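You operate a simulated robot arm through the tools that you are given. There is no shell and no other tool. Be economical: measure what you need, move in short steps, check, and stop when the job is done.

Carry out the task below with a simulated two-armed robot. There is one attempt and no reset: what you move stays moved.

TASK
Change the rework door's speaker, then run the glass to the half stop and up.
Fine: the new speaker lies on the mat; the old one goes in the scrap box and stays there; one part at a time, nothing laid on the table, nothing lifted or set down while the glass runs; the other parts and the carton stay.

It is judged by the outcome, as a careful person would: the job done as asked, and still so three seconds after it is handed in. It fails if anything else is knocked over, pushed out of place, dropped, spilled or broken.

THE ROBOT
Two 7-joint arms with two-finger parallel grippers on one trunk, on a base that drives. Base frame: it is fixed to the floor where the robot stands at the start and does not move with it; the origin is under the middle of the robot, x ahead of it, y to its left, z up. Readings come in mm, degrees, newtons and seconds.
The left shoulder is at the start at [50, 168, 1157], the right one opposite. With the tool pointing down near the work surface each hand reaches from about 100 to 640 mm from the robot's upright axis, wherever it stands, measured 20 degrees to its own side. Places, roughly: new speaker [750, 1500, 750]; rework door [900, 500, 800]; scrap box [700, 1800, 800]; speaker seat [500, 0, 800]. Payload 1.57 kg a hand.
The TCP of each hand is the grasp point between the finger pads, 30 mm short of the fingertips. In the tool frame z runs along the fingers and y along their closing line. The gripper opens to 80 mm. The fingers are 17 mm wide and 12 mm thick; the gripper's body (40 by 82 mm) begins 80 mm behind the TCP.
Orientation is told as [roll, pitch, yaw] about the base's x, y, z axes, in that order, counted from this pose: with the fingers straight down and closing along the base's y, the tool's x points along the base's -x, its y along +y and its z along -z.

THE INTERFACE
- The arms move only by the tool step_arm. It takes "left_steps", "right_steps" or both (then of equal length, played together; a hand with none holds still); each is a list of rows, each an object of numbers (a shift or turn left out is 0, a gripper value left out holds the last): "rx", "ry", "rz": the turn, a rotation vector about the tool's x, y, z in degrees; "tx", "ty", "tz": the shift along the tool's x, y, z in mm; "grip": the finger opening in mm, from 0 to 80. In form: [{"rx": .., "ry": .., "rz": .., "tx": .., "ty": .., "tz": .., "grip": ..}, ...]. A call has 1 to 10 rows; each row is the pose to reach, as a shift and turn from the pose commanded when the call began, along the tool's axes at that moment. Each row takes 0.2 s and may step no farther than 50 mm and 8.6 degrees from the row before; otherwise, or with a gripper value out of range, the whole call is refused. Where a pose cannot be reached the arm comes as near as it can. A force on the tool above 50 N (or 10 N above the force at the start of the call, whichever is more), or a blocked arm, ends the call early, and 0.2 s more pass. Each finger travels about 45 mm/s and halts on what it meets, pressing with about 37 N; the grip force reading is that of the motor and also rises with nothing between the fingers. The clock runs only during rows and for 0.2 s after the last one: add rows that repeat a pose to give the fingers time. The reply holds the time, the measured pose of the TCP, the force on the tool along the base axes, the opening and the grip force, in the units named above and with some noise, with the torque about the TCP (base axes, N m) and any sound that the robot's microphone picked up.
- Cameras (640 x 400 px; columns grow to the right, rows downward): "scene" is now at [122.7, 9.3, 1354.6]; the picture's right is [0.10, -1.00, 0.00], its down [-0.69, -0.07, -0.72] and it looks along [0.72, 0.07, -0.69] (base axes); focal length 245 px, centre (320, 200). "left" rides on the left gripper at [72, 7, -122] in its tool frame; the picture's right is [-0.09, 1.00, 0.00], its down [-0.84, -0.08, -0.54] and it looks along [-0.54, -0.05, 0.84] (tool axes); focal length 238 px, centre (320, 200). "right" rides on the right gripper at [72, -7, -122] in its tool frame; the picture's right is [0.09, 1.00, 0.00], its down [-0.84, 0.08, -0.54] and it looks along [-0.54, 0.05, 0.84] (tool axes); focal length 238 px, centre (320, 200). There is no depth. A picture from a camera that has moved, and an enlarged one, comes with that camera's place and axes in the base frame and with its lens.
- capture(camera): a new picture of that camera. No time passes.
- raise_lower(by): slides the trunk up (or, below 0, down) by that many mm; the arms and the scene camera ride with it, the base frame stays. It gives what a move gives, with no picture.
- steer(legs): drives the robot by 1 to 6 legs, each [ahead, left, turn to the left] in mm, mm and degrees, along the robot's own axes; the way and the turn of a leg run together, so that a leg with both is an arc; at most 1500 mm and 180 degrees a leg. The arms and the cameras ride along, it lands a little off, and it stops where it bumps. It gives what a move gives.
- aim_head(pan, tilt): turns the head with the scene camera to pan (to the left, within 80 degrees either way) and tilt (down, from -29 to 69), counted from straight ahead of the robot. It gives what a move gives.
- inspect(camera, box): a new picture of the part [left, top, right, bottom] of that camera's present view, enlarged. No time passes.
- close_job(): hands the job in; it is judged then, once.

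Work in short steps. Places have to be worked out from the pictures, the camera data and where the tool is seen: move nearer, look again, correct. Check each grasp and each placing, and mend what went wrong. You have 120 turns and 108 pictures in all, those below and enlarged ones among them. Open the grippers and draw the arms clear of the work before you hand the job in, unless the task says otherwise; then end with one line.

The tools are called after ">>>" as name(argument=value, ...) on one line, values as JSON. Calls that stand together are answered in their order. step_arm: Moves the arms, as the interface text tells. Its arguments: {"type":"object","properties":{"left_steps":{"type":"array"},"right_steps":{"type":"array"}},"required":[]} The other tools are called the same way: raise_lower (by) slides the trunk up or down; steer (legs) drives the base; aim_head (pan, tilt) turns the head that bears the scene camera; capture (camera) takes a picture; inspect (camera, box) takes an enlarged picture of a part of a camera's view; close_job () hands the job in.

At the start:

```text
time: 0.0
left_tcp_pos: [466.9, 78.4, 1070.1]
left_ee_rot: [-0.1, 0.1, 0.0]
left_force: [-0.4, 0.6, -0.7]
left_wrist_torque: [-0.02, 0.01, -0.01]
left_finger_gap: 80.0
left_finger_force: 0.0
right_tcp_pos: [470.6, -299.1, 1134.6]
right_ee_rot: [-0.1, 0.0, 0.0]
right_force: [-0.2, -0.4, 1.5]
right_wrist_torque: [-0.02, -0.01, 0.03]
right_finger_gap: 79.9
right_finger_force: 0.0
trunk travel left (down, up): [-325.0, 118.0]
robot x, y, heading: [-1.4, 1.8, -0.1]
head pan, tilt: [5.7, 43.5]
```

scene: 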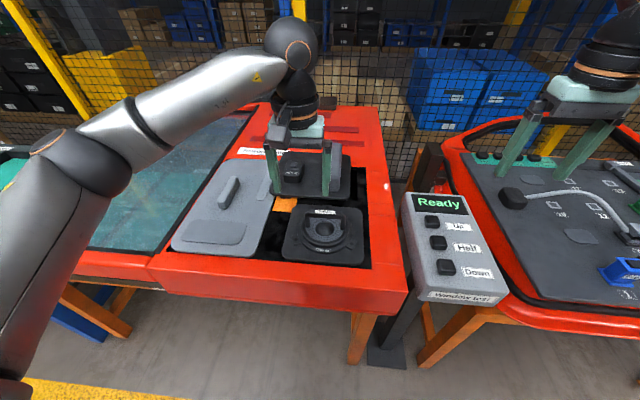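
right: 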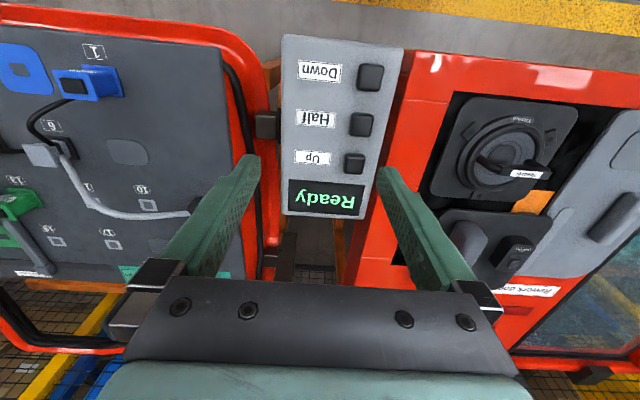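
left: 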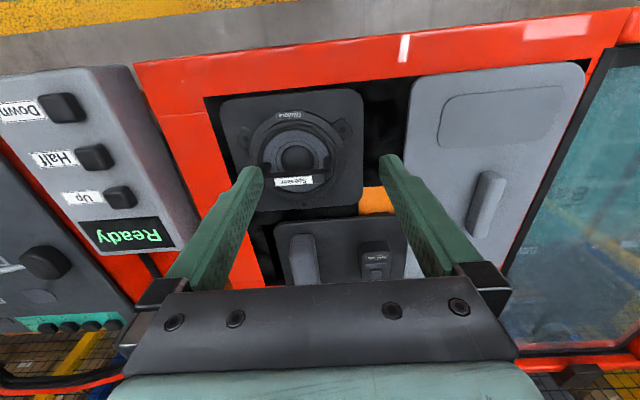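

The rework door lies ahead with the speaker near the front, and the window test box is to its right. I'll enlarge the speaker in the left camera and the whole scene to read the labels.

>>> inspect(camera="left", box=[200, 70, 440, 290])

>>> inspect(camera="scene", box=[170, 120, 500, 320])

>>> aim_head(pan=75, tilt=30)

```text
1.82 times, centred on (320, 180) of left
camera zoom: at [394.7, 85.1, 1191.1], right [0.09, 1.0, 0.0], down [0.84, -0.08, 0.54], along [0.54, -0.05, -0.84], focal length 433 px, centre (320, 236)
```

zoom: 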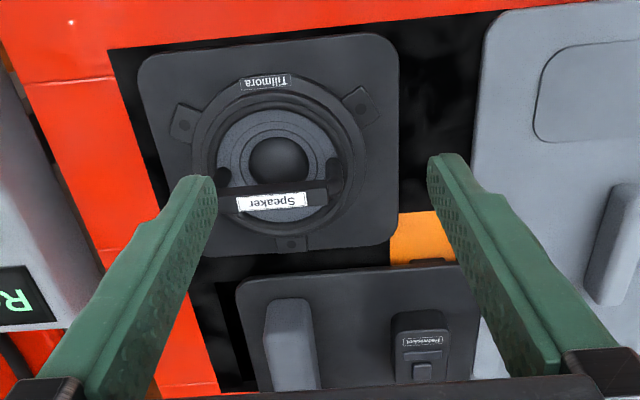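

```text
1.94 times, centred on (335, 220) of scene
camera zoom: at [122.7, 9.3, 1354.6], right [0.1, -1.0, 0.0], down [-0.69, -0.07, -0.72], along [0.72, 0.07, -0.69], focal length 475 px, centre (291, 161)
```

zoom: 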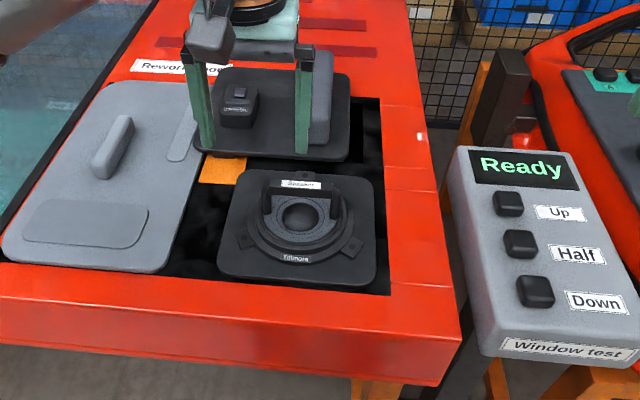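

```text
time: 1.4
left_tcp_pos: [467.5, 78.8, 1069.7]
left_ee_rot: [0.0, 0.0, 0.0]
left_force: [0.4, 0.3, 0.8]
left_wrist_torque: [-0.03, 0.01, 0.03]
left_finger_gap: 80.0
left_finger_force: 0.1
right_tcp_pos: [471.8, -299.4, 1135.1]
right_ee_rot: [0.0, 0.0, 0.1]
right_force: [-0.8, -0.3, 1.0]
right_wrist_torque: [-0.01, -0.03, 0.01]
right_finger_gap: 79.8
right_finger_force: 0.1
trunk travel left (down, up): [-325.0, 118.0]
robot x, y, heading: [4.9, -1.3, -0.1]
head pan, tilt: [75.0, 30.0]
```

The speaker has a bridge handle and three lugs, perhaps a bayonet. Next I look left towards the mat and scrap box.

>>> capture(camera="scene")

```text
102 pictures are left
camera scene: at [64.1, 88.4, 1375.1], right [0.97, -0.26, 0.0], down [-0.13, -0.48, -0.87], along [0.22, 0.84, -0.5], focal length 245 px, centre (320, 200)
```

scene: 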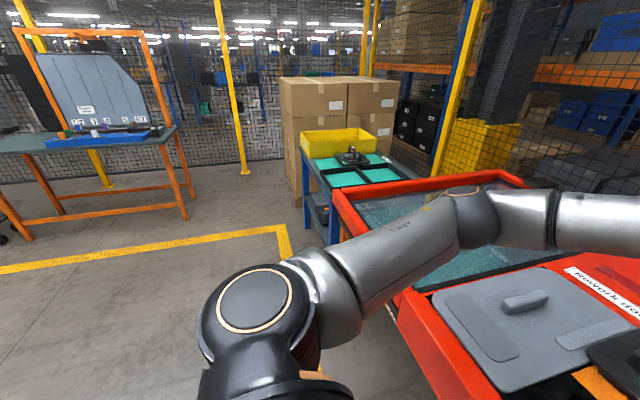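

The scrap table with mats and a yellow box is to the left behind the door. I lower the left hand for a closer look at the speaker and turn the head back.

>>> step_arm(left_steps=[{"ty": -15, "tz": 40}, {"ty": -30, "tz": 80}, {"ty": -43, "tz": 120}])

>>> capture(camera="left")

>>> aim_head(pan=0, tilt=50)

>>> capture(camera="scene")

```text
time: 2.2
left_tcp_pos: [467.5, 35.7, 951.0]
left_ee_rot: [0.0, 0.0, 0.0]
left_force: [0.7, 0.1, -0.9]
left_wrist_torque: [0.0, 0.0, 0.0]
left_finger_gap: 80.1
left_finger_force: 0.1
right_tcp_pos: [472.2, -298.9, 1134.6]
right_ee_rot: [0.1, 0.0, 0.0]
right_force: [-0.1, -0.3, 0.6]
right_wrist_torque: [-0.01, -0.02, -0.01]
right_finger_gap: 80.1
right_finger_force: 0.1
trunk travel left (down, up): [-325.0, 118.0]
robot x, y, heading: [-1.5, 2.3, 0.1]
head pan, tilt: [75.0, 30.0]
```

```text
101 pictures are left
camera left: at [394.7, 41.9, 1071.8], right [0.09, 1.0, 0.0], down [0.84, -0.08, 0.54], along [0.54, -0.05, -0.84], focal length 238 px, centre (320, 200)
```

left: 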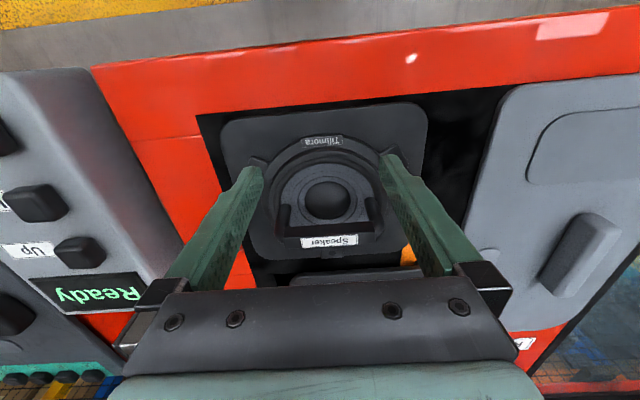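

```text
time: 3.7
left_tcp_pos: [467.0, 36.4, 950.8]
left_ee_rot: [0.0, 0.0, 0.0]
left_force: [0.0, -0.3, 0.6]
left_wrist_torque: [-0.01, 0.01, 0.0]
left_finger_gap: 79.9
left_finger_force: 0.0
right_tcp_pos: [471.1, -299.3, 1133.3]
right_ee_rot: [0.0, 0.0, 0.0]
right_force: [-0.2, -0.4, -0.3]
right_wrist_torque: [0.0, -0.02, 0.04]
right_finger_gap: 80.1
right_finger_force: 0.1
trunk travel left (down, up): [-325.0, 118.0]
robot x, y, heading: [-0.7, -0.1, 0.0]
head pan, tilt: [0.0, 50.0]
```

```text
100 pictures are left
camera scene: at [117.6, 1.1, 1345.6], right [0.0, -1.0, 0.0], down [-0.77, 0.0, -0.64], along [0.64, 0.0, -0.77], focal length 245 px, centre (320, 200)
```

scene: 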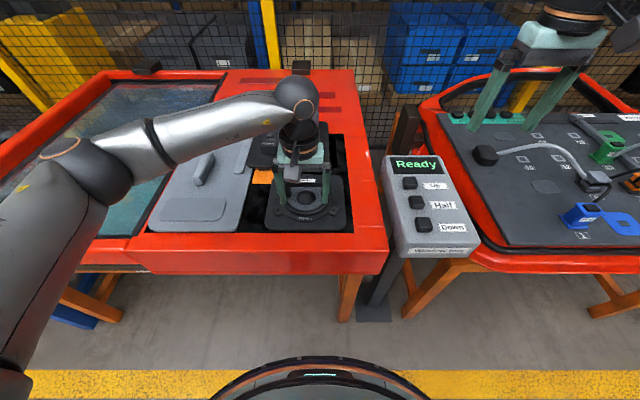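

Triangulating gives the handle bar near [541, 38, 915] and the speaker cone at z≈834. I zoom in to see the handle's angle and the fixing.

>>> inspect(camera="left", box=[210, 90, 450, 290])

>>> inspect(camera="scene", box=[220, 130, 500, 270])

```text
2.00 times, centred on (330, 190) of left
camera zoom: at [394.6, 42.2, 1072.6], right [0.09, 1.0, 0.0], down [0.84, -0.08, 0.54], along [0.54, -0.05, -0.84], focal length 477 px, centre (300, 220)
```

zoom: 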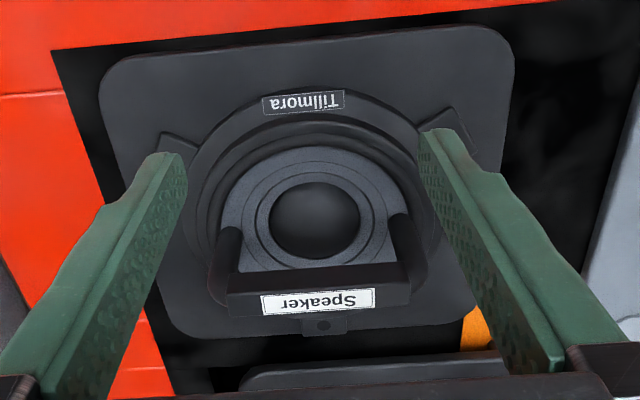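

```text
2.29 times, centred on (360, 200) of scene
camera zoom: at [117.6, 1.1, 1345.6], right [0.0, -1.0, 0.0], down [-0.77, 0.0, -0.64], along [0.64, 0.0, -0.77], focal length 560 px, centre (229, 200)
```

zoom: 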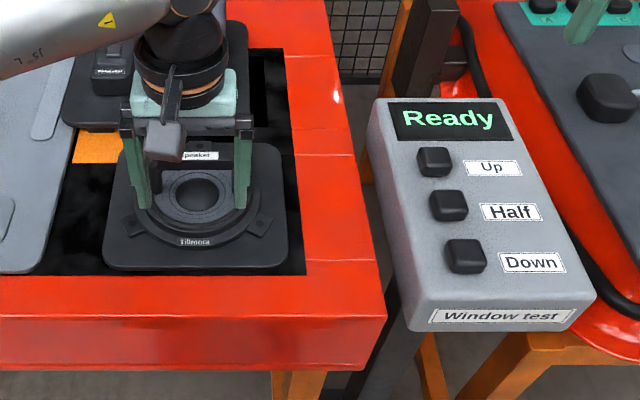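

The bar runs along y, spanning x 532–549, y 0–76, with its top near z 915. I raise the hand and yaw it to close along x, centred over the bar.

>>> step_arm(left_steps=[{"tz": -30, "rz": 8.5}, {"tz": -40, "rz": 17, "tx": -10}, {"tz": -40, "rz": 25.5, "tx": -20}, {"tz": -40, "rz": 34, "tx": -30}, {"tz": -40, "rz": 42.5, "tx": -40}, {"tz": -40, "rz": 51, "tx": -50}, {"tz": -40, "rz": 59.5, "tx": -60}, {"tz": -40, "rz": 68, "tx": -73}, {"tz": -40, "rz": 76.5, "tx": -73}, {"tz": -40, "rz": 85, "tx": -73}])

>>> step_arm(left_steps=[{"rz": 5}, {"rz": 5}])

>>> capture(camera="left")

>>> capture(camera="scene")

```text
time: 5.9
left_tcp_pos: [393.7, 0.9, 982.1]
left_ee_rot: [-1.7, -1.8, -74.4]
left_force: [0.1, -0.1, -0.4]
left_wrist_torque: [-0.01, -0.01, 0.01]
left_finger_gap: 79.6
left_finger_force: 0.1
left hand out of reach, approached as far as the arm can: row 6, 7, 8, 9, 10
right_tcp_pos: [473.3, -300.9, 1134.7]
right_ee_rot: [0.0, 0.0, -0.1]
right_force: [0.5, -0.4, -0.2]
right_wrist_torque: [0.05, 0.01, -0.02]
right_finger_gap: 79.6
right_finger_force: 0.1
trunk travel left (down, up): [-325.0, 118.0]
robot x, y, heading: [-2.9, 1.0, 0.0]
head pan, tilt: [0.0, 50.0]
```

```text
time: 6.5
left_tcp_pos: [392.7, 2.2, 982.0]
left_ee_rot: [-1.6, -1.8, -74.4]
left_force: [0.3, -0.4, 0.6]
left_wrist_torque: [-0.03, -0.03, 0.01]
left_finger_gap: 80.2
left_finger_force: 0.2
left hand out of reach, approached as far as the arm can: row 1, 2
right_tcp_pos: [471.8, -298.4, 1134.9]
right_ee_rot: [0.1, 0.0, 0.0]
right_force: [-0.8, -0.3, -0.4]
right_wrist_torque: [0.0, 0.01, -0.02]
right_finger_gap: 79.9
right_finger_force: 0.1
trunk travel left (down, up): [-325.0, 118.0]
robot x, y, heading: [0.9, 1.6, -0.0]
head pan, tilt: [0.0, 50.0]
```

```text
97 pictures are left
camera left: at [381.2, 78.8, 1100.7], right [0.98, 0.18, -0.02], down [0.16, -0.81, 0.57], along [0.08, -0.57, -0.82], focal length 238 px, centre (320, 200)
```

left: 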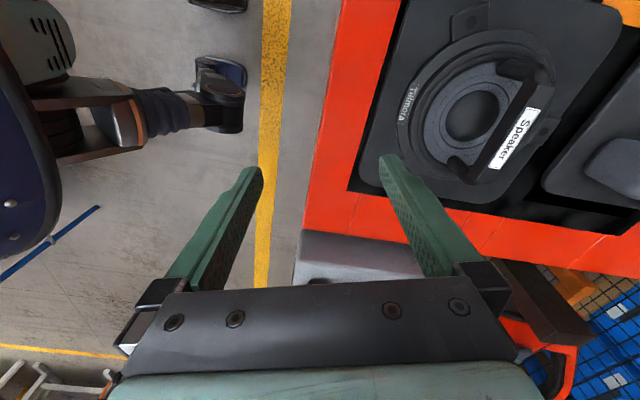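

```text
96 pictures are left
camera scene: at [117.5, 1.2, 1345.6], right [0.0, -1.0, 0.0], down [-0.77, 0.0, -0.64], along [0.64, 0.0, -0.77], focal length 245 px, centre (320, 200)
```

scene: 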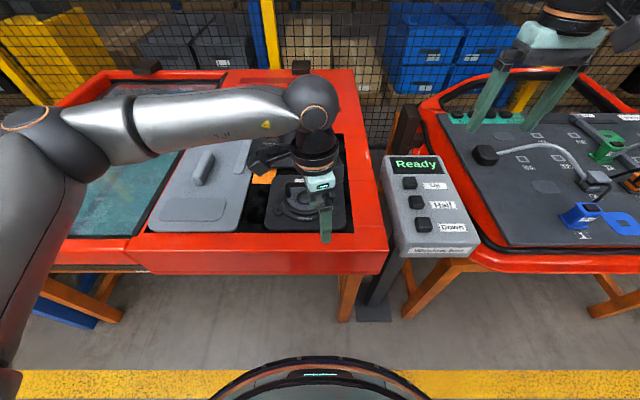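

Yaw −90 isn't reachable there, so I rotate the other way, towards +90.

>>> step_arm(left_steps=[{"rz": -8.5}, {"rz": -17}, {"rz": -25.5}, {"rz": -34}, {"rz": -42.5}, {"rz": -51}, {"rz": -59.5}, {"rz": -68}, {"rz": -76.5}, {"rz": -85}])

>>> step_arm(left_steps=[{"rz": -8.5}, {"rz": -17}, {"rz": -25.5}, {"rz": -34}, {"rz": -42.5}, {"rz": -51}, {"rz": -59.5}, {"rz": -68}, {"rz": -76.5}])

```text
time: 8.7
left_tcp_pos: [391.5, 2.9, 981.6]
left_ee_rot: [-2.0, 1.5, 10.7]
left_force: [-0.4, 0.5, 0.3]
left_wrist_torque: [0.04, 0.03, 0.02]
left_finger_gap: 79.9
left_finger_force: 0.2
right_tcp_pos: [472.2, -299.7, 1133.8]
right_ee_rot: [0.1, 0.0, -0.1]
right_force: [-0.5, -0.1, 0.0]
right_wrist_torque: [0.0, 0.02, 0.0]
right_finger_gap: 80.1
right_finger_force: 0.0
trunk travel left (down, up): [-325.0, 118.0]
robot x, y, heading: [-1.7, -0.9, -0.0]
head pan, tilt: [0.0, 50.0]
```

```text
time: 10.7
left_tcp_pos: [392.3, 2.0, 981.2]
left_ee_rot: [0.8, 2.2, 87.3]
left_force: [-0.2, 0.9, 0.5]
left_wrist_torque: [0.0, -0.02, 0.03]
left_finger_gap: 80.0
left_finger_force: 0.1
right_tcp_pos: [471.1, -298.1, 1134.2]
right_ee_rot: [0.0, 0.0, 0.1]
right_force: [0.1, -0.6, -0.5]
right_wrist_torque: [-0.04, 0.02, 0.01]
right_finger_gap: 79.7
right_finger_force: 0.1
trunk travel left (down, up): [-325.0, 118.0]
robot x, y, heading: [-3.2, -3.4, 0.0]
head pan, tilt: [0.0, 50.0]
```

Yaw +90 works. Now I shift over the bar at [540, 37] and level the tilt.

>>> step_arm(left_steps=[{"ty": -40, "tx": -9, "rz": -2.7, "rx": 2.2, "ry": 0.8}, {"ty": -80, "tx": -18, "rz": -2.7, "rx": 2.2, "ry": 0.8}, {"ty": -120, "tx": -27, "rz": -2.7, "rx": 2.2, "ry": 0.8}, {"ty": -148, "tx": -35, "rz": -2.7, "rx": 2.2, "ry": 0.8}, {"ty": -148, "tx": -35, "rz": -2.7, "rx": 2.2, "ry": 0.8}])

>>> capture(camera="left")

```text
time: 11.9
left_tcp_pos: [541.2, 29.5, 979.9]
left_ee_rot: [-1.2, 3.1, 89.8]
left_force: [-0.2, 0.5, 0.3]
left_wrist_torque: [0.01, -0.05, 0.02]
left_finger_gap: 80.0
left_finger_force: 0.0
right_tcp_pos: [472.6, -299.6, 1135.9]
right_ee_rot: [-0.1, 0.0, 0.0]
right_force: [0.6, -0.4, -0.4]
right_wrist_torque: [-0.01, 0.02, 0.01]
right_finger_gap: 80.2
right_finger_force: 0.0
trunk travel left (down, up): [-325.0, 118.0]
robot x, y, heading: [0.7, -2.0, 0.0]
head pan, tilt: [0.0, 50.0]
```

```text
95 pictures are left
camera left: at [530.6, -34.5, 1103.8], right [-1.0, 0.09, -0.03], down [0.07, 0.86, 0.5], along [0.07, 0.49, -0.87], focal length 238 px, centre (320, 200)
```

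left: 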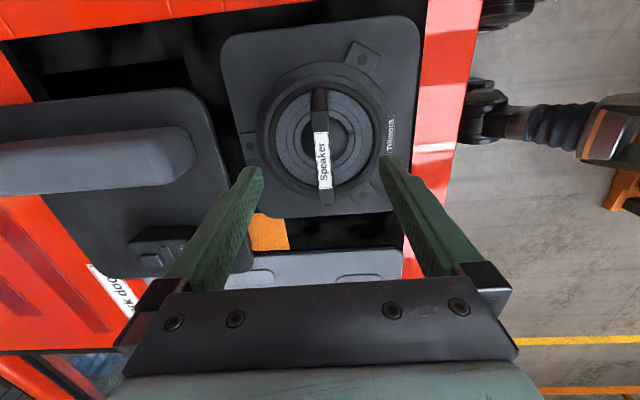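

The bar is centred between the fingers. The rotation convention is now clear, so I level properly and descend to z≈904.

>>> step_arm(left_steps=[{"ry": -3.1, "rx": -1.2, "tx": -6}, {"ry": -3.1, "rx": -1.2, "tx": -6, "tz": 25}, {"ry": -3.1, "rx": -1.2, "tx": -6, "tz": 50}])

>>> capture(camera="left")

>>> capture(camera="scene")

```text
time: 12.7
left_tcp_pos: [540.4, 32.6, 929.4]
left_ee_rot: [0.0, 0.0, 89.8]
left_force: [-0.2, -0.1, -0.3]
left_wrist_torque: [0.01, -0.01, 0.0]
left_finger_gap: 80.0
left_finger_force: 0.0
right_tcp_pos: [471.6, -298.7, 1134.4]
right_ee_rot: [0.0, 0.0, 0.0]
right_force: [0.3, -0.1, -0.8]
right_wrist_torque: [0.01, 0.03, -0.02]
right_finger_gap: 80.0
right_finger_force: 0.0
trunk travel left (down, up): [-325.0, 118.0]
robot x, y, heading: [-2.5, 0.4, -0.1]
head pan, tilt: [0.0, 50.0]
```

```text
94 pictures are left
camera left: at [533.4, -39.5, 1050.4], right [-1.0, 0.09, 0.0], down [0.08, 0.84, 0.54], along [0.05, 0.54, -0.84], focal length 238 px, centre (320, 200)
```

left: 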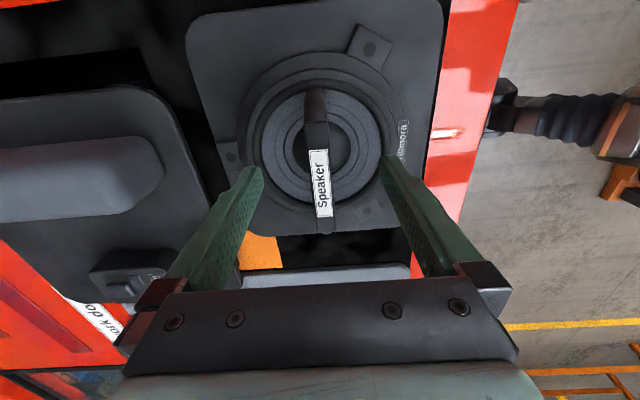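

```text
93 pictures are left
camera scene: at [117.7, 1.1, 1345.6], right [0.0, -1.0, 0.0], down [-0.77, 0.0, -0.64], along [0.64, 0.0, -0.77], focal length 245 px, centre (320, 200)
```

scene: 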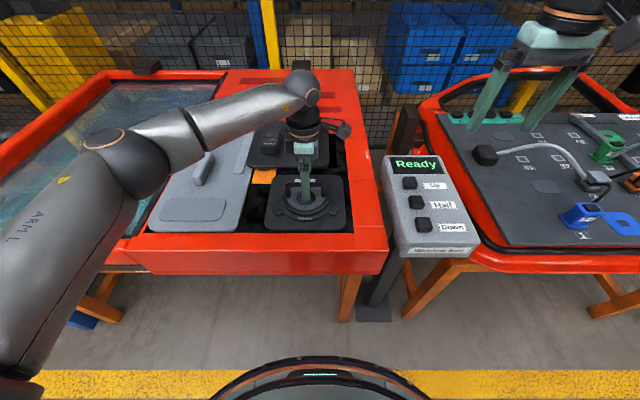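

Bar is centred. I descend 26 mm more and close on the bar.

>>> step_arm(left_steps=[{"tz": 13}, {"tz": 26}, {"tz": 26, "grip": 40}, {"tz": 26, "grip": 10}, {"tz": 26, "grip": 5}, {"tz": 26, "grip": 5}, {"tz": 26, "grip": 5}])

>>> capture(camera="left")

```text
time: 14.3
left_tcp_pos: [540.1, 30.7, 902.3]
left_ee_rot: [0.0, 0.0, 89.8]
left_force: [-4.6, -0.3, 1.2]
left_wrist_torque: [-0.01, 0.11, 0.13]
left_finger_gap: 13.9
left_finger_force: 21.1
right_tcp_pos: [471.5, -298.1, 1134.7]
right_ee_rot: [0.0, -0.2, 0.0]
right_force: [-0.4, -0.1, -0.2]
right_wrist_torque: [0.03, 0.01, 0.0]
right_finger_gap: 79.9
right_finger_force: 0.1
trunk travel left (down, up): [-325.0, 118.0]
robot x, y, heading: [0.1, 4.5, 0.0]
head pan, tilt: [0.0, 50.0]
```

```text
92 pictures are left
camera left: at [532.9, -40.1, 1024.0], right [-1.0, 0.1, 0.0], down [0.08, 0.84, 0.54], along [0.05, 0.54, -0.84], focal length 238 px, centre (320, 200)
```

left: 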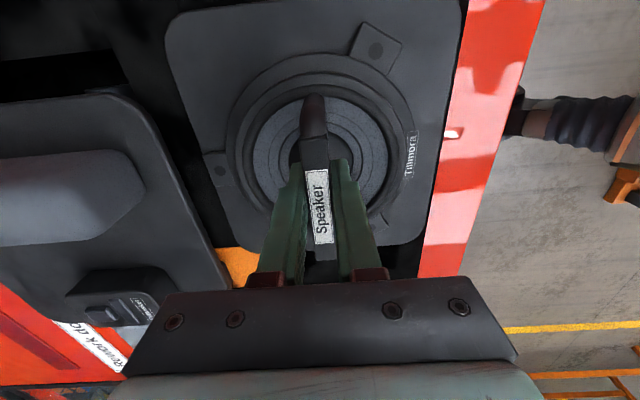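

The bar is gripped (13.9 mm gap). I try a gentle lift of a few mm and watch the force.

>>> step_arm(left_steps=[{"tz": -1}, {"tz": -2}, {"tz": -3}, {"tz": -4}])

>>> capture(camera="left")

```text
time: 15.3
left_tcp_pos: [539.1, 31.1, 907.8]
left_ee_rot: [0.0, 0.0, 89.7]
left_force: [-12.3, -2.9, 1.0]
left_wrist_torque: [0.03, 0.09, 0.28]
left_finger_gap: 13.9
left_finger_force: 30.3
right_tcp_pos: [470.7, -298.7, 1134.7]
right_ee_rot: [0.0, -0.1, 0.0]
right_force: [0.1, 0.3, -0.2]
right_wrist_torque: [0.03, 0.0, 0.01]
right_finger_gap: 80.0
right_finger_force: 0.0
trunk travel left (down, up): [-325.0, 118.0]
robot x, y, heading: [-5.9, 1.0, -0.1]
head pan, tilt: [0.0, 50.0]
```

```text
91 pictures are left
camera left: at [532.8, -39.9, 1028.6], right [-1.0, 0.1, 0.0], down [0.08, 0.84, 0.54], along [0.05, 0.54, -0.84], focal length 238 px, centre (320, 200)
```

left: 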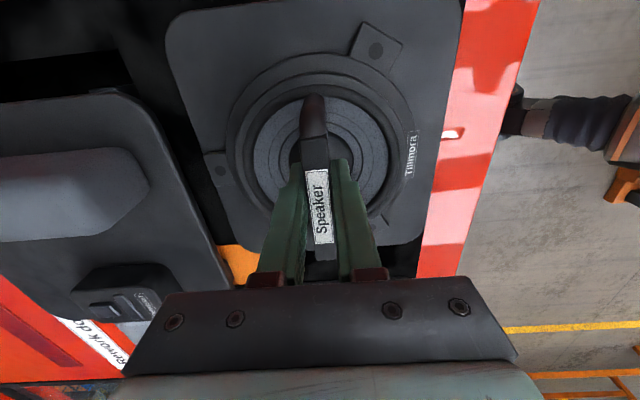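

Little vertical force, so it seems to be coming freely. I lift 15 mm more and compare what moved.

>>> step_arm(left_steps=[{"tz": -3}, {"tz": -6}, {"tz": -9}, {"tz": -12}, {"tz": -15}])

>>> capture(camera="left")

>>> inspect(camera="scene", box=[230, 130, 370, 250])

```text
time: 16.5
left_tcp_pos: [539.7, 32.6, 920.9]
left_ee_rot: [0.0, 0.1, 89.9]
left_force: [-15.2, -7.2, -3.0]
left_wrist_torque: [-0.14, -0.06, 0.22]
left_finger_gap: 14.1
left_finger_force: 30.8
right_tcp_pos: [470.2, -299.0, 1136.1]
right_ee_rot: [0.2, -0.1, 0.1]
right_force: [-0.9, 0.2, -0.1]
right_wrist_torque: [0.02, -0.03, 0.0]
right_finger_gap: 80.1
right_finger_force: 0.0
trunk travel left (down, up): [-325.0, 118.0]
robot x, y, heading: [-0.0, -2.9, -0.3]
head pan, tilt: [0.0, 50.0]
```

```text
90 pictures are left
camera left: at [533.0, -39.8, 1043.1], right [-1.0, 0.1, 0.0], down [0.08, 0.84, 0.54], along [0.05, 0.54, -0.84], focal length 238 px, centre (320, 200)
```

left: 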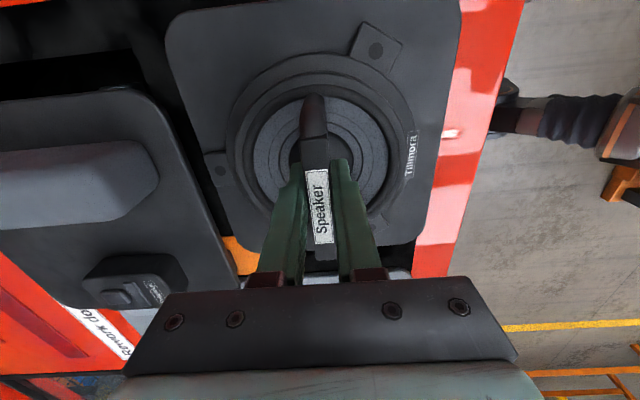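

```text
3.33 times, centred on (300, 190) of scene
camera zoom: at [116.2, 0.3, 1345.6], right [0.0, -1.0, 0.0], down [-0.77, 0.0, -0.64], along [0.64, 0.0, -0.77], focal length 816 px, centre (387, 233)
```

zoom: 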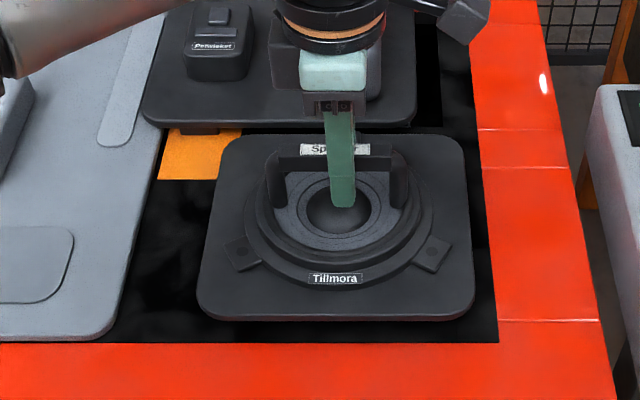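

The whole unit with its square plate lifts together. I lift further, watching the lateral force.

>>> step_arm(left_steps=[{"tz": -5}, {"tz": -10}, {"tz": -15}, {"tz": -20}, {"tz": -25}, {"tz": -30}])

>>> inspect(camera="scene", box=[230, 130, 370, 250])

```text
time: 17.9
left_tcp_pos: [542.4, 32.7, 950.8]
left_ee_rot: [0.0, 0.0, 90.0]
left_force: [-0.3, 1.1, -7.8]
left_wrist_torque: [-0.03, 0.04, 0.0]
left_finger_gap: 13.9
left_finger_force: 30.4
right_tcp_pos: [473.1, -298.8, 1134.4]
right_ee_rot: [0.0, 0.1, -0.1]
right_force: [0.3, -0.2, 0.3]
right_wrist_torque: [0.01, -0.02, 0.01]
right_finger_gap: 80.3
right_finger_force: 0.2
trunk travel left (down, up): [-325.0, 118.0]
robot x, y, heading: [-0.2, -2.9, -0.1]
head pan, tilt: [0.0, 50.0]
```

```text
3.33 times, centred on (300, 190) of scene
camera zoom: at [118.4, 1.2, 1345.4], right [0.0, -1.0, 0.0], down [-0.77, 0.0, -0.64], along [0.64, 0.0, -0.77], focal length 816 px, centre (387, 233)
```

zoom: 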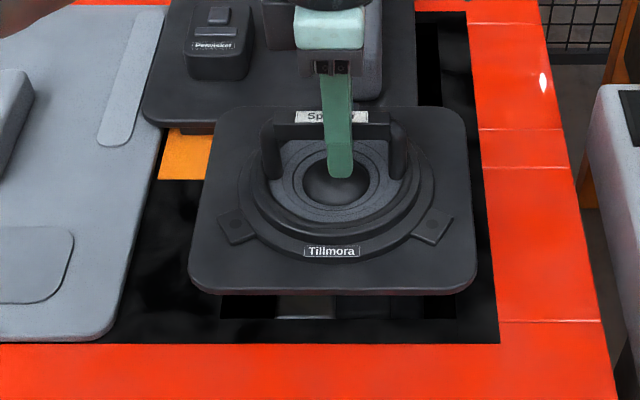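

Free, weighing about 8 N. I raise it well clear and look at the empty seat.

>>> step_arm(left_steps=[{"tz": -25}, {"tz": -50}, {"tz": -75}, {"tz": -100}, {"tz": -110}])

>>> inspect(camera="scene", box=[210, 100, 410, 250])

>>> capture(camera="left")

```text
time: 19.1
left_tcp_pos: [542.5, 32.9, 1061.8]
left_ee_rot: [0.1, 0.0, 89.8]
left_force: [1.0, 0.2, -7.7]
left_wrist_torque: [0.0, 0.03, 0.01]
left_finger_gap: 13.8
left_finger_force: 30.7
right_tcp_pos: [471.5, -298.5, 1133.9]
right_ee_rot: [0.0, 0.1, 0.0]
right_force: [0.2, -0.1, 0.3]
right_wrist_torque: [0.03, 0.01, 0.0]
right_finger_gap: 80.2
right_finger_force: 0.1
trunk travel left (down, up): [-325.0, 118.0]
robot x, y, heading: [0.3, -0.2, 0.1]
head pan, tilt: [0.0, 50.0]
```

```text
2.67 times, centred on (310, 175) of scene
camera zoom: at [118.3, 1.2, 1345.4], right [0.0, -1.0, 0.0], down [-0.77, 0.0, -0.64], along [0.64, 0.0, -0.77], focal length 653 px, centre (347, 267)
```

zoom: 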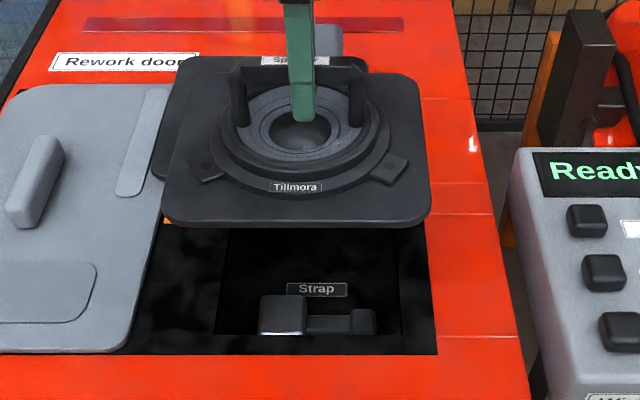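

```text
86 pictures are left
camera left: at [536.5, -38.8, 1182.2], right [-1.0, 0.09, 0.0], down [0.08, 0.84, 0.54], along [0.05, 0.54, -0.84], focal length 238 px, centre (320, 200)
```

left: 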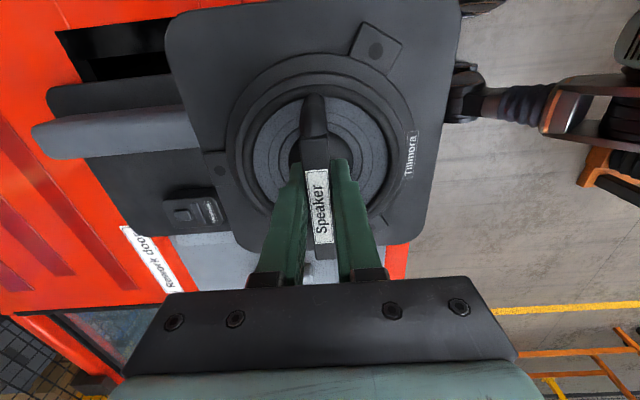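

The seat well has a fixed "Strap" part inside. Now I drive left with the speaker held high: back a bit, then left, and look.

>>> steer(legs=[[-150, 0, 0], [0, 1450, 0]])

>>> aim_head(pan=20, tilt=40)

>>> capture(camera="scene")

```text
time: 27.2
left_tcp_pos: [418.7, 1458.2, 1059.8]
left_ee_rot: [0.1, 0.1, 87.8]
left_force: [0.2, -0.2, -7.9]
left_wrist_torque: [-0.03, -0.01, 0.01]
left_finger_gap: 13.8
left_finger_force: 30.4
right_tcp_pos: [335.1, 1130.2, 1133.4]
right_ee_rot: [0.1, 0.0, -2.0]
right_force: [-1.0, 0.1, 0.2]
right_wrist_torque: [0.02, 0.0, -0.03]
right_finger_gap: 80.1
right_finger_force: 0.1
trunk travel left (down, up): [-325.0, 118.0]
robot x, y, heading: [-125.6, 1441.3, -1.9]
head pan, tilt: [0.0, 50.0]
```

```text
time: 28.1
left_tcp_pos: [419.2, 1458.8, 1059.4]
left_ee_rot: [0.1, 0.1, 87.8]
left_force: [0.2, -0.5, -7.4]
left_wrist_torque: [-0.03, -0.01, 0.01]
left_finger_gap: 13.9
left_finger_force: 30.5
right_tcp_pos: [336.6, 1132.6, 1133.5]
right_ee_rot: [0.0, -0.1, -2.0]
right_force: [0.2, -0.6, -0.4]
right_wrist_torque: [0.01, -0.01, -0.03]
right_finger_gap: 79.9
right_finger_force: 0.1
trunk travel left (down, up): [-325.0, 118.0]
robot x, y, heading: [-125.0, 1444.0, -1.8]
head pan, tilt: [20.0, 40.0]
```

```text
85 pictures are left
camera scene: at [-3.6, 1471.3, 1359.6], right [0.31, -0.95, 0.0], down [-0.61, -0.2, -0.77], along [0.73, 0.24, -0.64], focal length 245 px, centre (320, 200)
```

scene: 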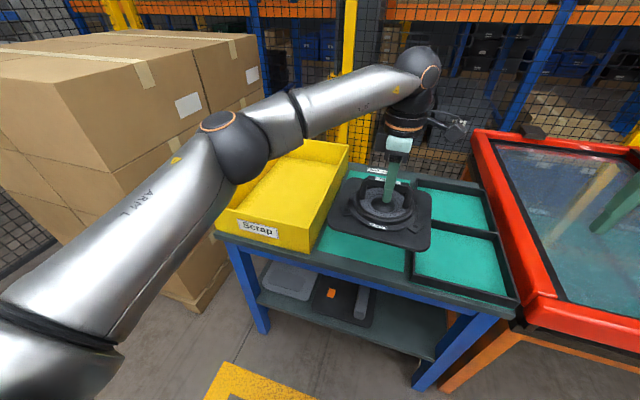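

Scrap box spans about x 490–1060, y 1650–1960 with rim near z 800; table edge x≈430. I drive up to it, keeping the speaker high.

>>> steer(legs=[[0, 190, 1.8], [190, 0, 0]])

>>> capture(camera="scene")

>>> capture(camera="left")

```text
time: 30.8
left_tcp_pos: [610.2, 1670.0, 1059.7]
left_ee_rot: [0.2, -0.1, 89.9]
left_force: [0.6, 0.1, -8.5]
left_wrist_torque: [-0.01, 0.02, -0.01]
left_finger_gap: 13.6
left_finger_force: 30.0
right_tcp_pos: [538.9, 1339.0, 1134.2]
right_ee_rot: [0.0, 0.1, 0.0]
right_force: [0.3, -0.1, -0.2]
right_wrist_torque: [0.0, -0.03, 0.02]
right_finger_gap: 79.9
right_finger_force: 0.1
trunk travel left (down, up): [-325.0, 118.0]
robot x, y, heading: [64.6, 1634.9, -0.1]
head pan, tilt: [20.0, 40.0]
```

```text
84 pictures are left
camera scene: at [188.0, 1667.4, 1359.5], right [0.34, -0.94, 0.0], down [-0.6, -0.22, -0.77], along [0.72, 0.26, -0.64], focal length 245 px, centre (320, 200)
```

scene: 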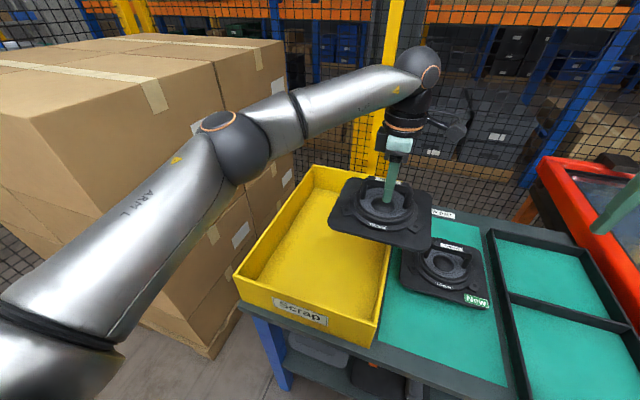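

```text
83 pictures are left
camera left: at [603.1, 1598.4, 1181.6], right [-1.0, 0.09, 0.0], down [0.08, 0.84, 0.54], along [0.05, 0.54, -0.84], focal length 238 px, centre (320, 200)
```

left: 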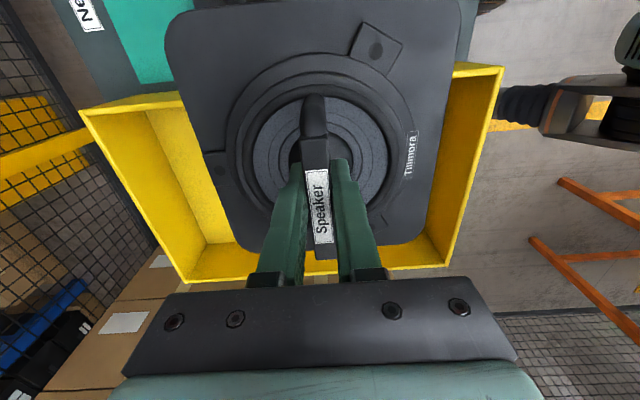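

The box rim recomputes to z≈893, x 412–885, y 1632–1943; the new speaker lies on the mat just right of it. I move the old one over the box interior at [640, 1775].

>>> step_arm(left_steps=[{"tx": -35, "ty": -10}, {"tx": -70, "ty": -20}, {"tx": -108, "ty": -30}, {"tx": -108, "ty": -30}])

>>> capture(camera="left")

>>> capture(camera="scene")

```text
time: 31.8
left_tcp_pos: [641.5, 1778.7, 1060.0]
left_ee_rot: [0.1, -0.1, 89.8]
left_force: [-0.3, -0.1, -7.7]
left_wrist_torque: [-0.02, 0.0, -0.01]
left_finger_gap: 13.9
left_finger_force: 29.9
right_tcp_pos: [538.8, 1337.6, 1135.1]
right_ee_rot: [0.0, 0.0, 0.1]
right_force: [0.5, 0.7, -0.8]
right_wrist_torque: [0.0, 0.01, -0.01]
right_finger_gap: 80.0
right_finger_force: 0.1
trunk travel left (down, up): [-325.0, 118.0]
robot x, y, heading: [65.7, 1635.3, 0.1]
head pan, tilt: [20.0, 40.0]
```

```text
82 pictures are left
camera left: at [633.4, 1706.9, 1181.4], right [-1.0, 0.09, 0.0], down [0.08, 0.84, 0.54], along [0.05, 0.54, -0.84], focal length 238 px, centre (320, 200)
```

left: 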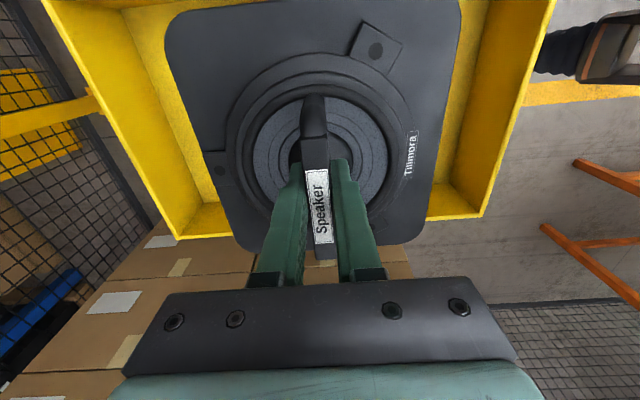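

```text
81 pictures are left
camera scene: at [187.2, 1667.0, 1359.6], right [0.34, -0.94, 0.0], down [-0.6, -0.22, -0.77], along [0.72, 0.26, -0.64], focal length 245 px, centre (320, 200)
```

scene: 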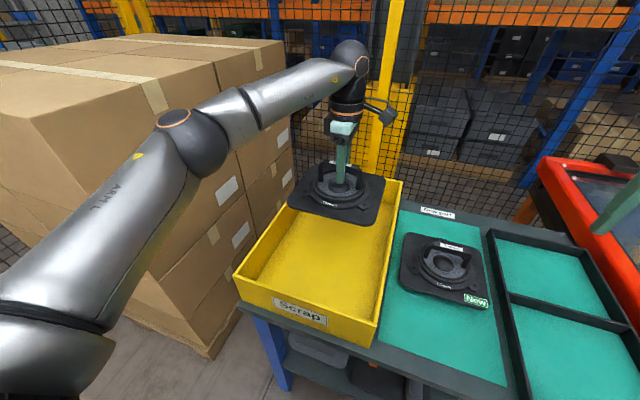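

Well clear of the walls. I lower in stages.

>>> step_arm(left_steps=[{"tz": 25}, {"tz": 50}, {"tz": 75}, {"tz": 100}, {"tz": 120}])

>>> capture(camera="scene")

```text
time: 33.0
left_tcp_pos: [642.0, 1777.4, 939.3]
left_ee_rot: [0.1, -0.1, 89.9]
left_force: [-0.9, 0.5, -6.9]
left_wrist_torque: [-0.06, 0.01, 0.0]
left_finger_gap: 13.9
left_finger_force: 29.6
right_tcp_pos: [538.6, 1339.1, 1134.7]
right_ee_rot: [0.0, 0.1, 0.0]
right_force: [-0.1, -0.3, 0.8]
right_wrist_torque: [-0.01, 0.03, -0.02]
right_finger_gap: 79.7
right_finger_force: 0.0
trunk travel left (down, up): [-325.0, 118.0]
robot x, y, heading: [66.0, 1636.1, 0.0]
head pan, tilt: [20.0, 40.0]
```

```text
80 pictures are left
camera scene: at [187.4, 1667.6, 1359.6], right [0.34, -0.94, 0.0], down [-0.6, -0.22, -0.77], along [0.72, 0.26, -0.64], focal length 245 px, centre (320, 200)
```

scene: 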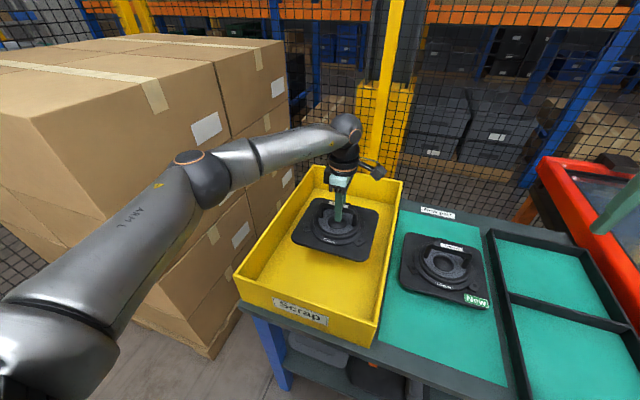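

It's going into the box. I continue down slowly until it touches.

>>> step_arm(left_steps=[{"tz": 6}, {"tz": 12}, {"tz": 18}, {"tz": 24}, {"tz": 30}, {"tz": 36}, {"tz": 42}, {"tz": 48}])

>>> capture(camera="scene")

```text
time: 34.8
left_tcp_pos: [640.1, 1778.9, 892.1]
left_ee_rot: [-0.1, 0.0, 89.9]
left_force: [-0.4, 0.8, -7.9]
left_wrist_torque: [-0.05, -0.01, -0.02]
left_finger_gap: 13.9
left_finger_force: 29.8
right_tcp_pos: [538.2, 1338.2, 1134.3]
right_ee_rot: [0.0, 0.0, 0.1]
right_force: [-0.5, -0.3, -0.4]
right_wrist_torque: [0.0, -0.01, 0.0]
right_finger_gap: 80.1
right_finger_force: 0.0
trunk travel left (down, up): [-325.0, 118.0]
robot x, y, heading: [62.3, 1634.4, 0.3]
head pan, tilt: [20.0, 40.0]
```

```text
79 pictures are left
camera scene: at [187.3, 1667.5, 1359.6], right [0.34, -0.94, 0.0], down [-0.6, -0.22, -0.77], along [0.72, 0.26, -0.64], focal length 245 px, centre (320, 200)
```

scene: 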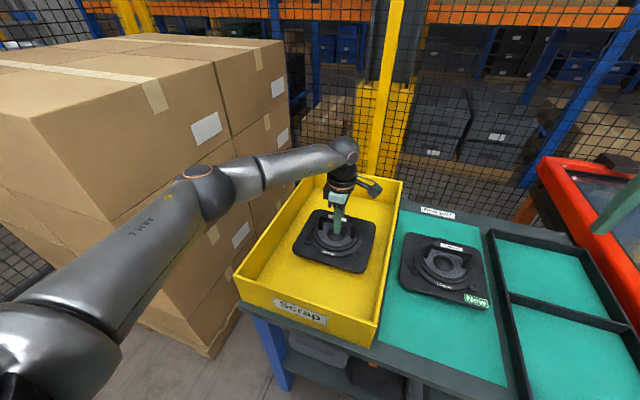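

No contact yet; continue lowering.

>>> step_arm(left_steps=[{"tz": 5}, {"tz": 10}, {"tz": 15}, {"tz": 20}, {"tz": 25}, {"tz": 30}, {"tz": 35}, {"tz": 40}])

>>> capture(camera="scene")

```text
time: 36.2
left_tcp_pos: [643.9, 1777.1, 874.9]
left_ee_rot: [-0.7, 0.1, 90.1]
left_force: [-3.5, 0.8, 19.1]
left_wrist_torque: [0.65, 1.09, 0.09]
left_finger_gap: 13.7
left_finger_force: 30.0
right_tcp_pos: [537.5, 1338.5, 1135.1]
right_ee_rot: [0.2, -0.1, 0.1]
right_force: [0.2, 0.3, 0.7]
right_wrist_torque: [-0.04, 0.0, 0.0]
right_finger_gap: 80.2
right_finger_force: 0.0
trunk travel left (down, up): [-325.0, 118.0]
robot x, y, heading: [63.3, 1636.4, 0.2]
head pan, tilt: [20.0, 40.0]
stopped in row 7 (left hand): the force on the tool passed its limit (the readings are from after the stop); the commanded pose is now the measured one
```

```text
78 pictures are left
camera scene: at [185.0, 1666.9, 1359.5], right [0.34, -0.94, 0.0], down [-0.6, -0.22, -0.77], along [0.72, 0.26, -0.64], focal length 245 px, centre (320, 200)
```

scene: 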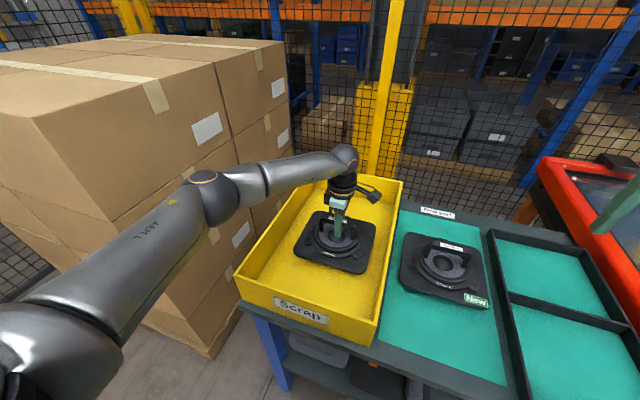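

It touched at TCP z≈875, resting on the box floor. I open the fingers gently and look.

>>> step_arm(left_steps=[{"grip": 20}, {"grip": 30}, {"grip": 45}, {"grip": 60}, {"grip": 60}])

>>> capture(camera="left")

```text
time: 37.5
left_tcp_pos: [644.2, 1777.5, 874.5]
left_ee_rot: [-1.1, 0.2, 89.8]
left_force: [8.8, -0.1, 24.9]
left_wrist_torque: [0.06, 0.54, 0.0]
left_finger_gap: 51.6
left_finger_force: 0.0
right_tcp_pos: [536.4, 1338.4, 1135.7]
right_ee_rot: [0.0, -0.1, 0.0]
right_force: [0.0, 0.4, 0.2]
right_wrist_torque: [0.0, 0.03, -0.02]
right_finger_gap: 80.2
right_finger_force: 0.0
trunk travel left (down, up): [-325.0, 118.0]
robot x, y, heading: [67.2, 1634.2, -0.0]
head pan, tilt: [20.0, 40.0]
```

```text
77 pictures are left
camera left: at [634.4, 1705.3, 995.8], right [-1.0, 0.09, -0.02], down [0.07, 0.84, 0.54], along [0.06, 0.54, -0.84], focal length 238 px, centre (320, 200)
```

left: 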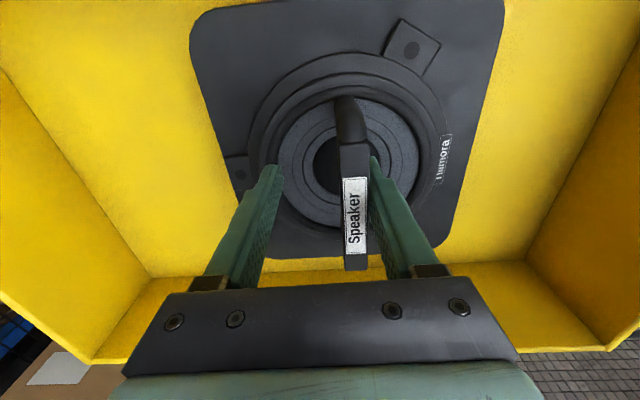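

Some upward force remains, so a fingertip is probably resting on the ring. I raise straight up slowly, fully opening.

>>> step_arm(left_steps=[{"tz": -4}, {"tz": -8}, {"tz": -8, "grip": 80}, {"tz": -8, "grip": 80}])

>>> capture(camera="left")

```text
time: 38.5
left_tcp_pos: [642.3, 1778.2, 878.6]
left_ee_rot: [-0.5, 0.2, 89.9]
left_force: [0.0, 0.8, 0.0]
left_wrist_torque: [0.01, 0.0, -0.01]
left_finger_gap: 80.0
left_finger_force: 0.0
right_tcp_pos: [537.4, 1338.5, 1134.5]
right_ee_rot: [0.0, -0.1, 0.0]
right_force: [0.0, -0.1, 0.0]
right_wrist_torque: [0.01, 0.0, 0.02]
right_finger_gap: 79.9
right_finger_force: 0.1
trunk travel left (down, up): [-325.0, 118.0]
robot x, y, heading: [65.2, 1637.0, 0.3]
head pan, tilt: [20.0, 40.0]
```

```text
76 pictures are left
camera left: at [633.6, 1706.3, 999.1], right [-1.0, 0.09, -0.01], down [0.07, 0.84, 0.54], along [0.06, 0.54, -0.84], focal length 238 px, centre (320, 200)
```

left: 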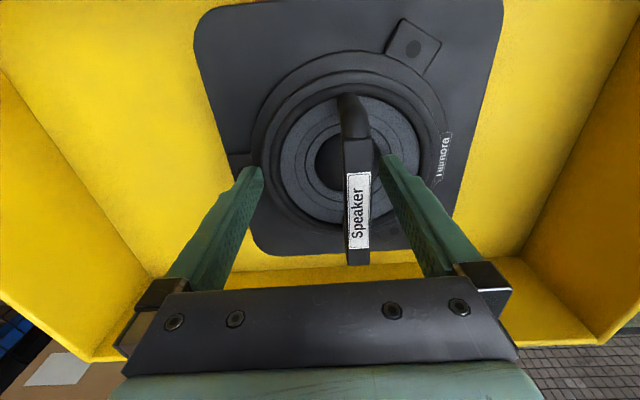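

The old speaker lies flat in the scrap box. I rise straight up, then drive right toward the new speaker (about [665, 1490]).

>>> step_arm(left_steps=[{"tz": -30}, {"tz": -75}, {"tz": -120}, {"tz": -165}, {"tz": -190}])

>>> steer(legs=[[0, -260, 0]])

>>> capture(camera="left")

>>> capture(camera="scene")

```text
time: 39.6
left_tcp_pos: [639.0, 1779.0, 1069.2]
left_ee_rot: [-0.5, 0.2, 89.9]
left_force: [0.1, 0.9, 0.7]
left_wrist_torque: [0.01, 0.01, -0.03]
left_finger_gap: 79.9
left_finger_force: 0.2
right_tcp_pos: [538.0, 1338.8, 1134.7]
right_ee_rot: [0.0, -0.3, 0.0]
right_force: [0.4, -1.1, -0.3]
right_wrist_torque: [-0.01, 0.02, -0.03]
right_finger_gap: 80.2
right_finger_force: 0.1
trunk travel left (down, up): [-325.0, 118.0]
robot x, y, heading: [66.3, 1637.5, 0.1]
head pan, tilt: [20.0, 40.0]
```

```text
time: 41.5
left_tcp_pos: [640.4, 1519.3, 1068.6]
left_ee_rot: [-0.6, 0.0, 89.7]
left_force: [0.5, 0.2, 0.6]
left_wrist_torque: [0.04, -0.02, -0.03]
left_finger_gap: 80.1
left_finger_force: 0.1
right_tcp_pos: [534.8, 1081.5, 1134.2]
right_ee_rot: [0.0, 0.0, -0.4]
right_force: [0.8, 0.1, -1.2]
right_wrist_torque: [0.01, 0.01, 0.01]
right_finger_gap: 79.9
right_finger_force: 0.1
trunk travel left (down, up): [-325.0, 118.0]
robot x, y, heading: [66.3, 1385.8, -0.3]
head pan, tilt: [20.0, 40.0]
```

```text
75 pictures are left
camera left: at [631.0, 1448.4, 1189.9], right [-1.0, 0.1, -0.01], down [0.08, 0.84, 0.54], along [0.06, 0.54, -0.84], focal length 238 px, centre (320, 200)
```

left: 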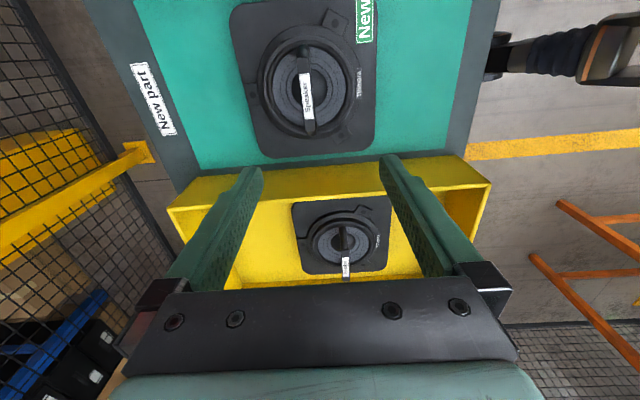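

```text
74 pictures are left
camera scene: at [186.2, 1411.4, 1359.7], right [0.34, -0.94, 0.0], down [-0.6, -0.22, -0.77], along [0.72, 0.26, -0.64], focal length 245 px, centre (320, 200)
```

scene: 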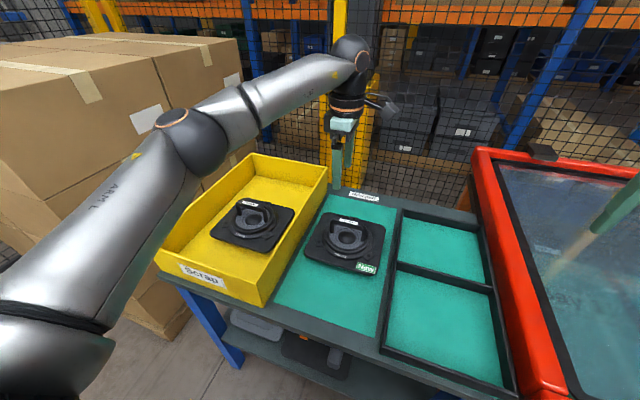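

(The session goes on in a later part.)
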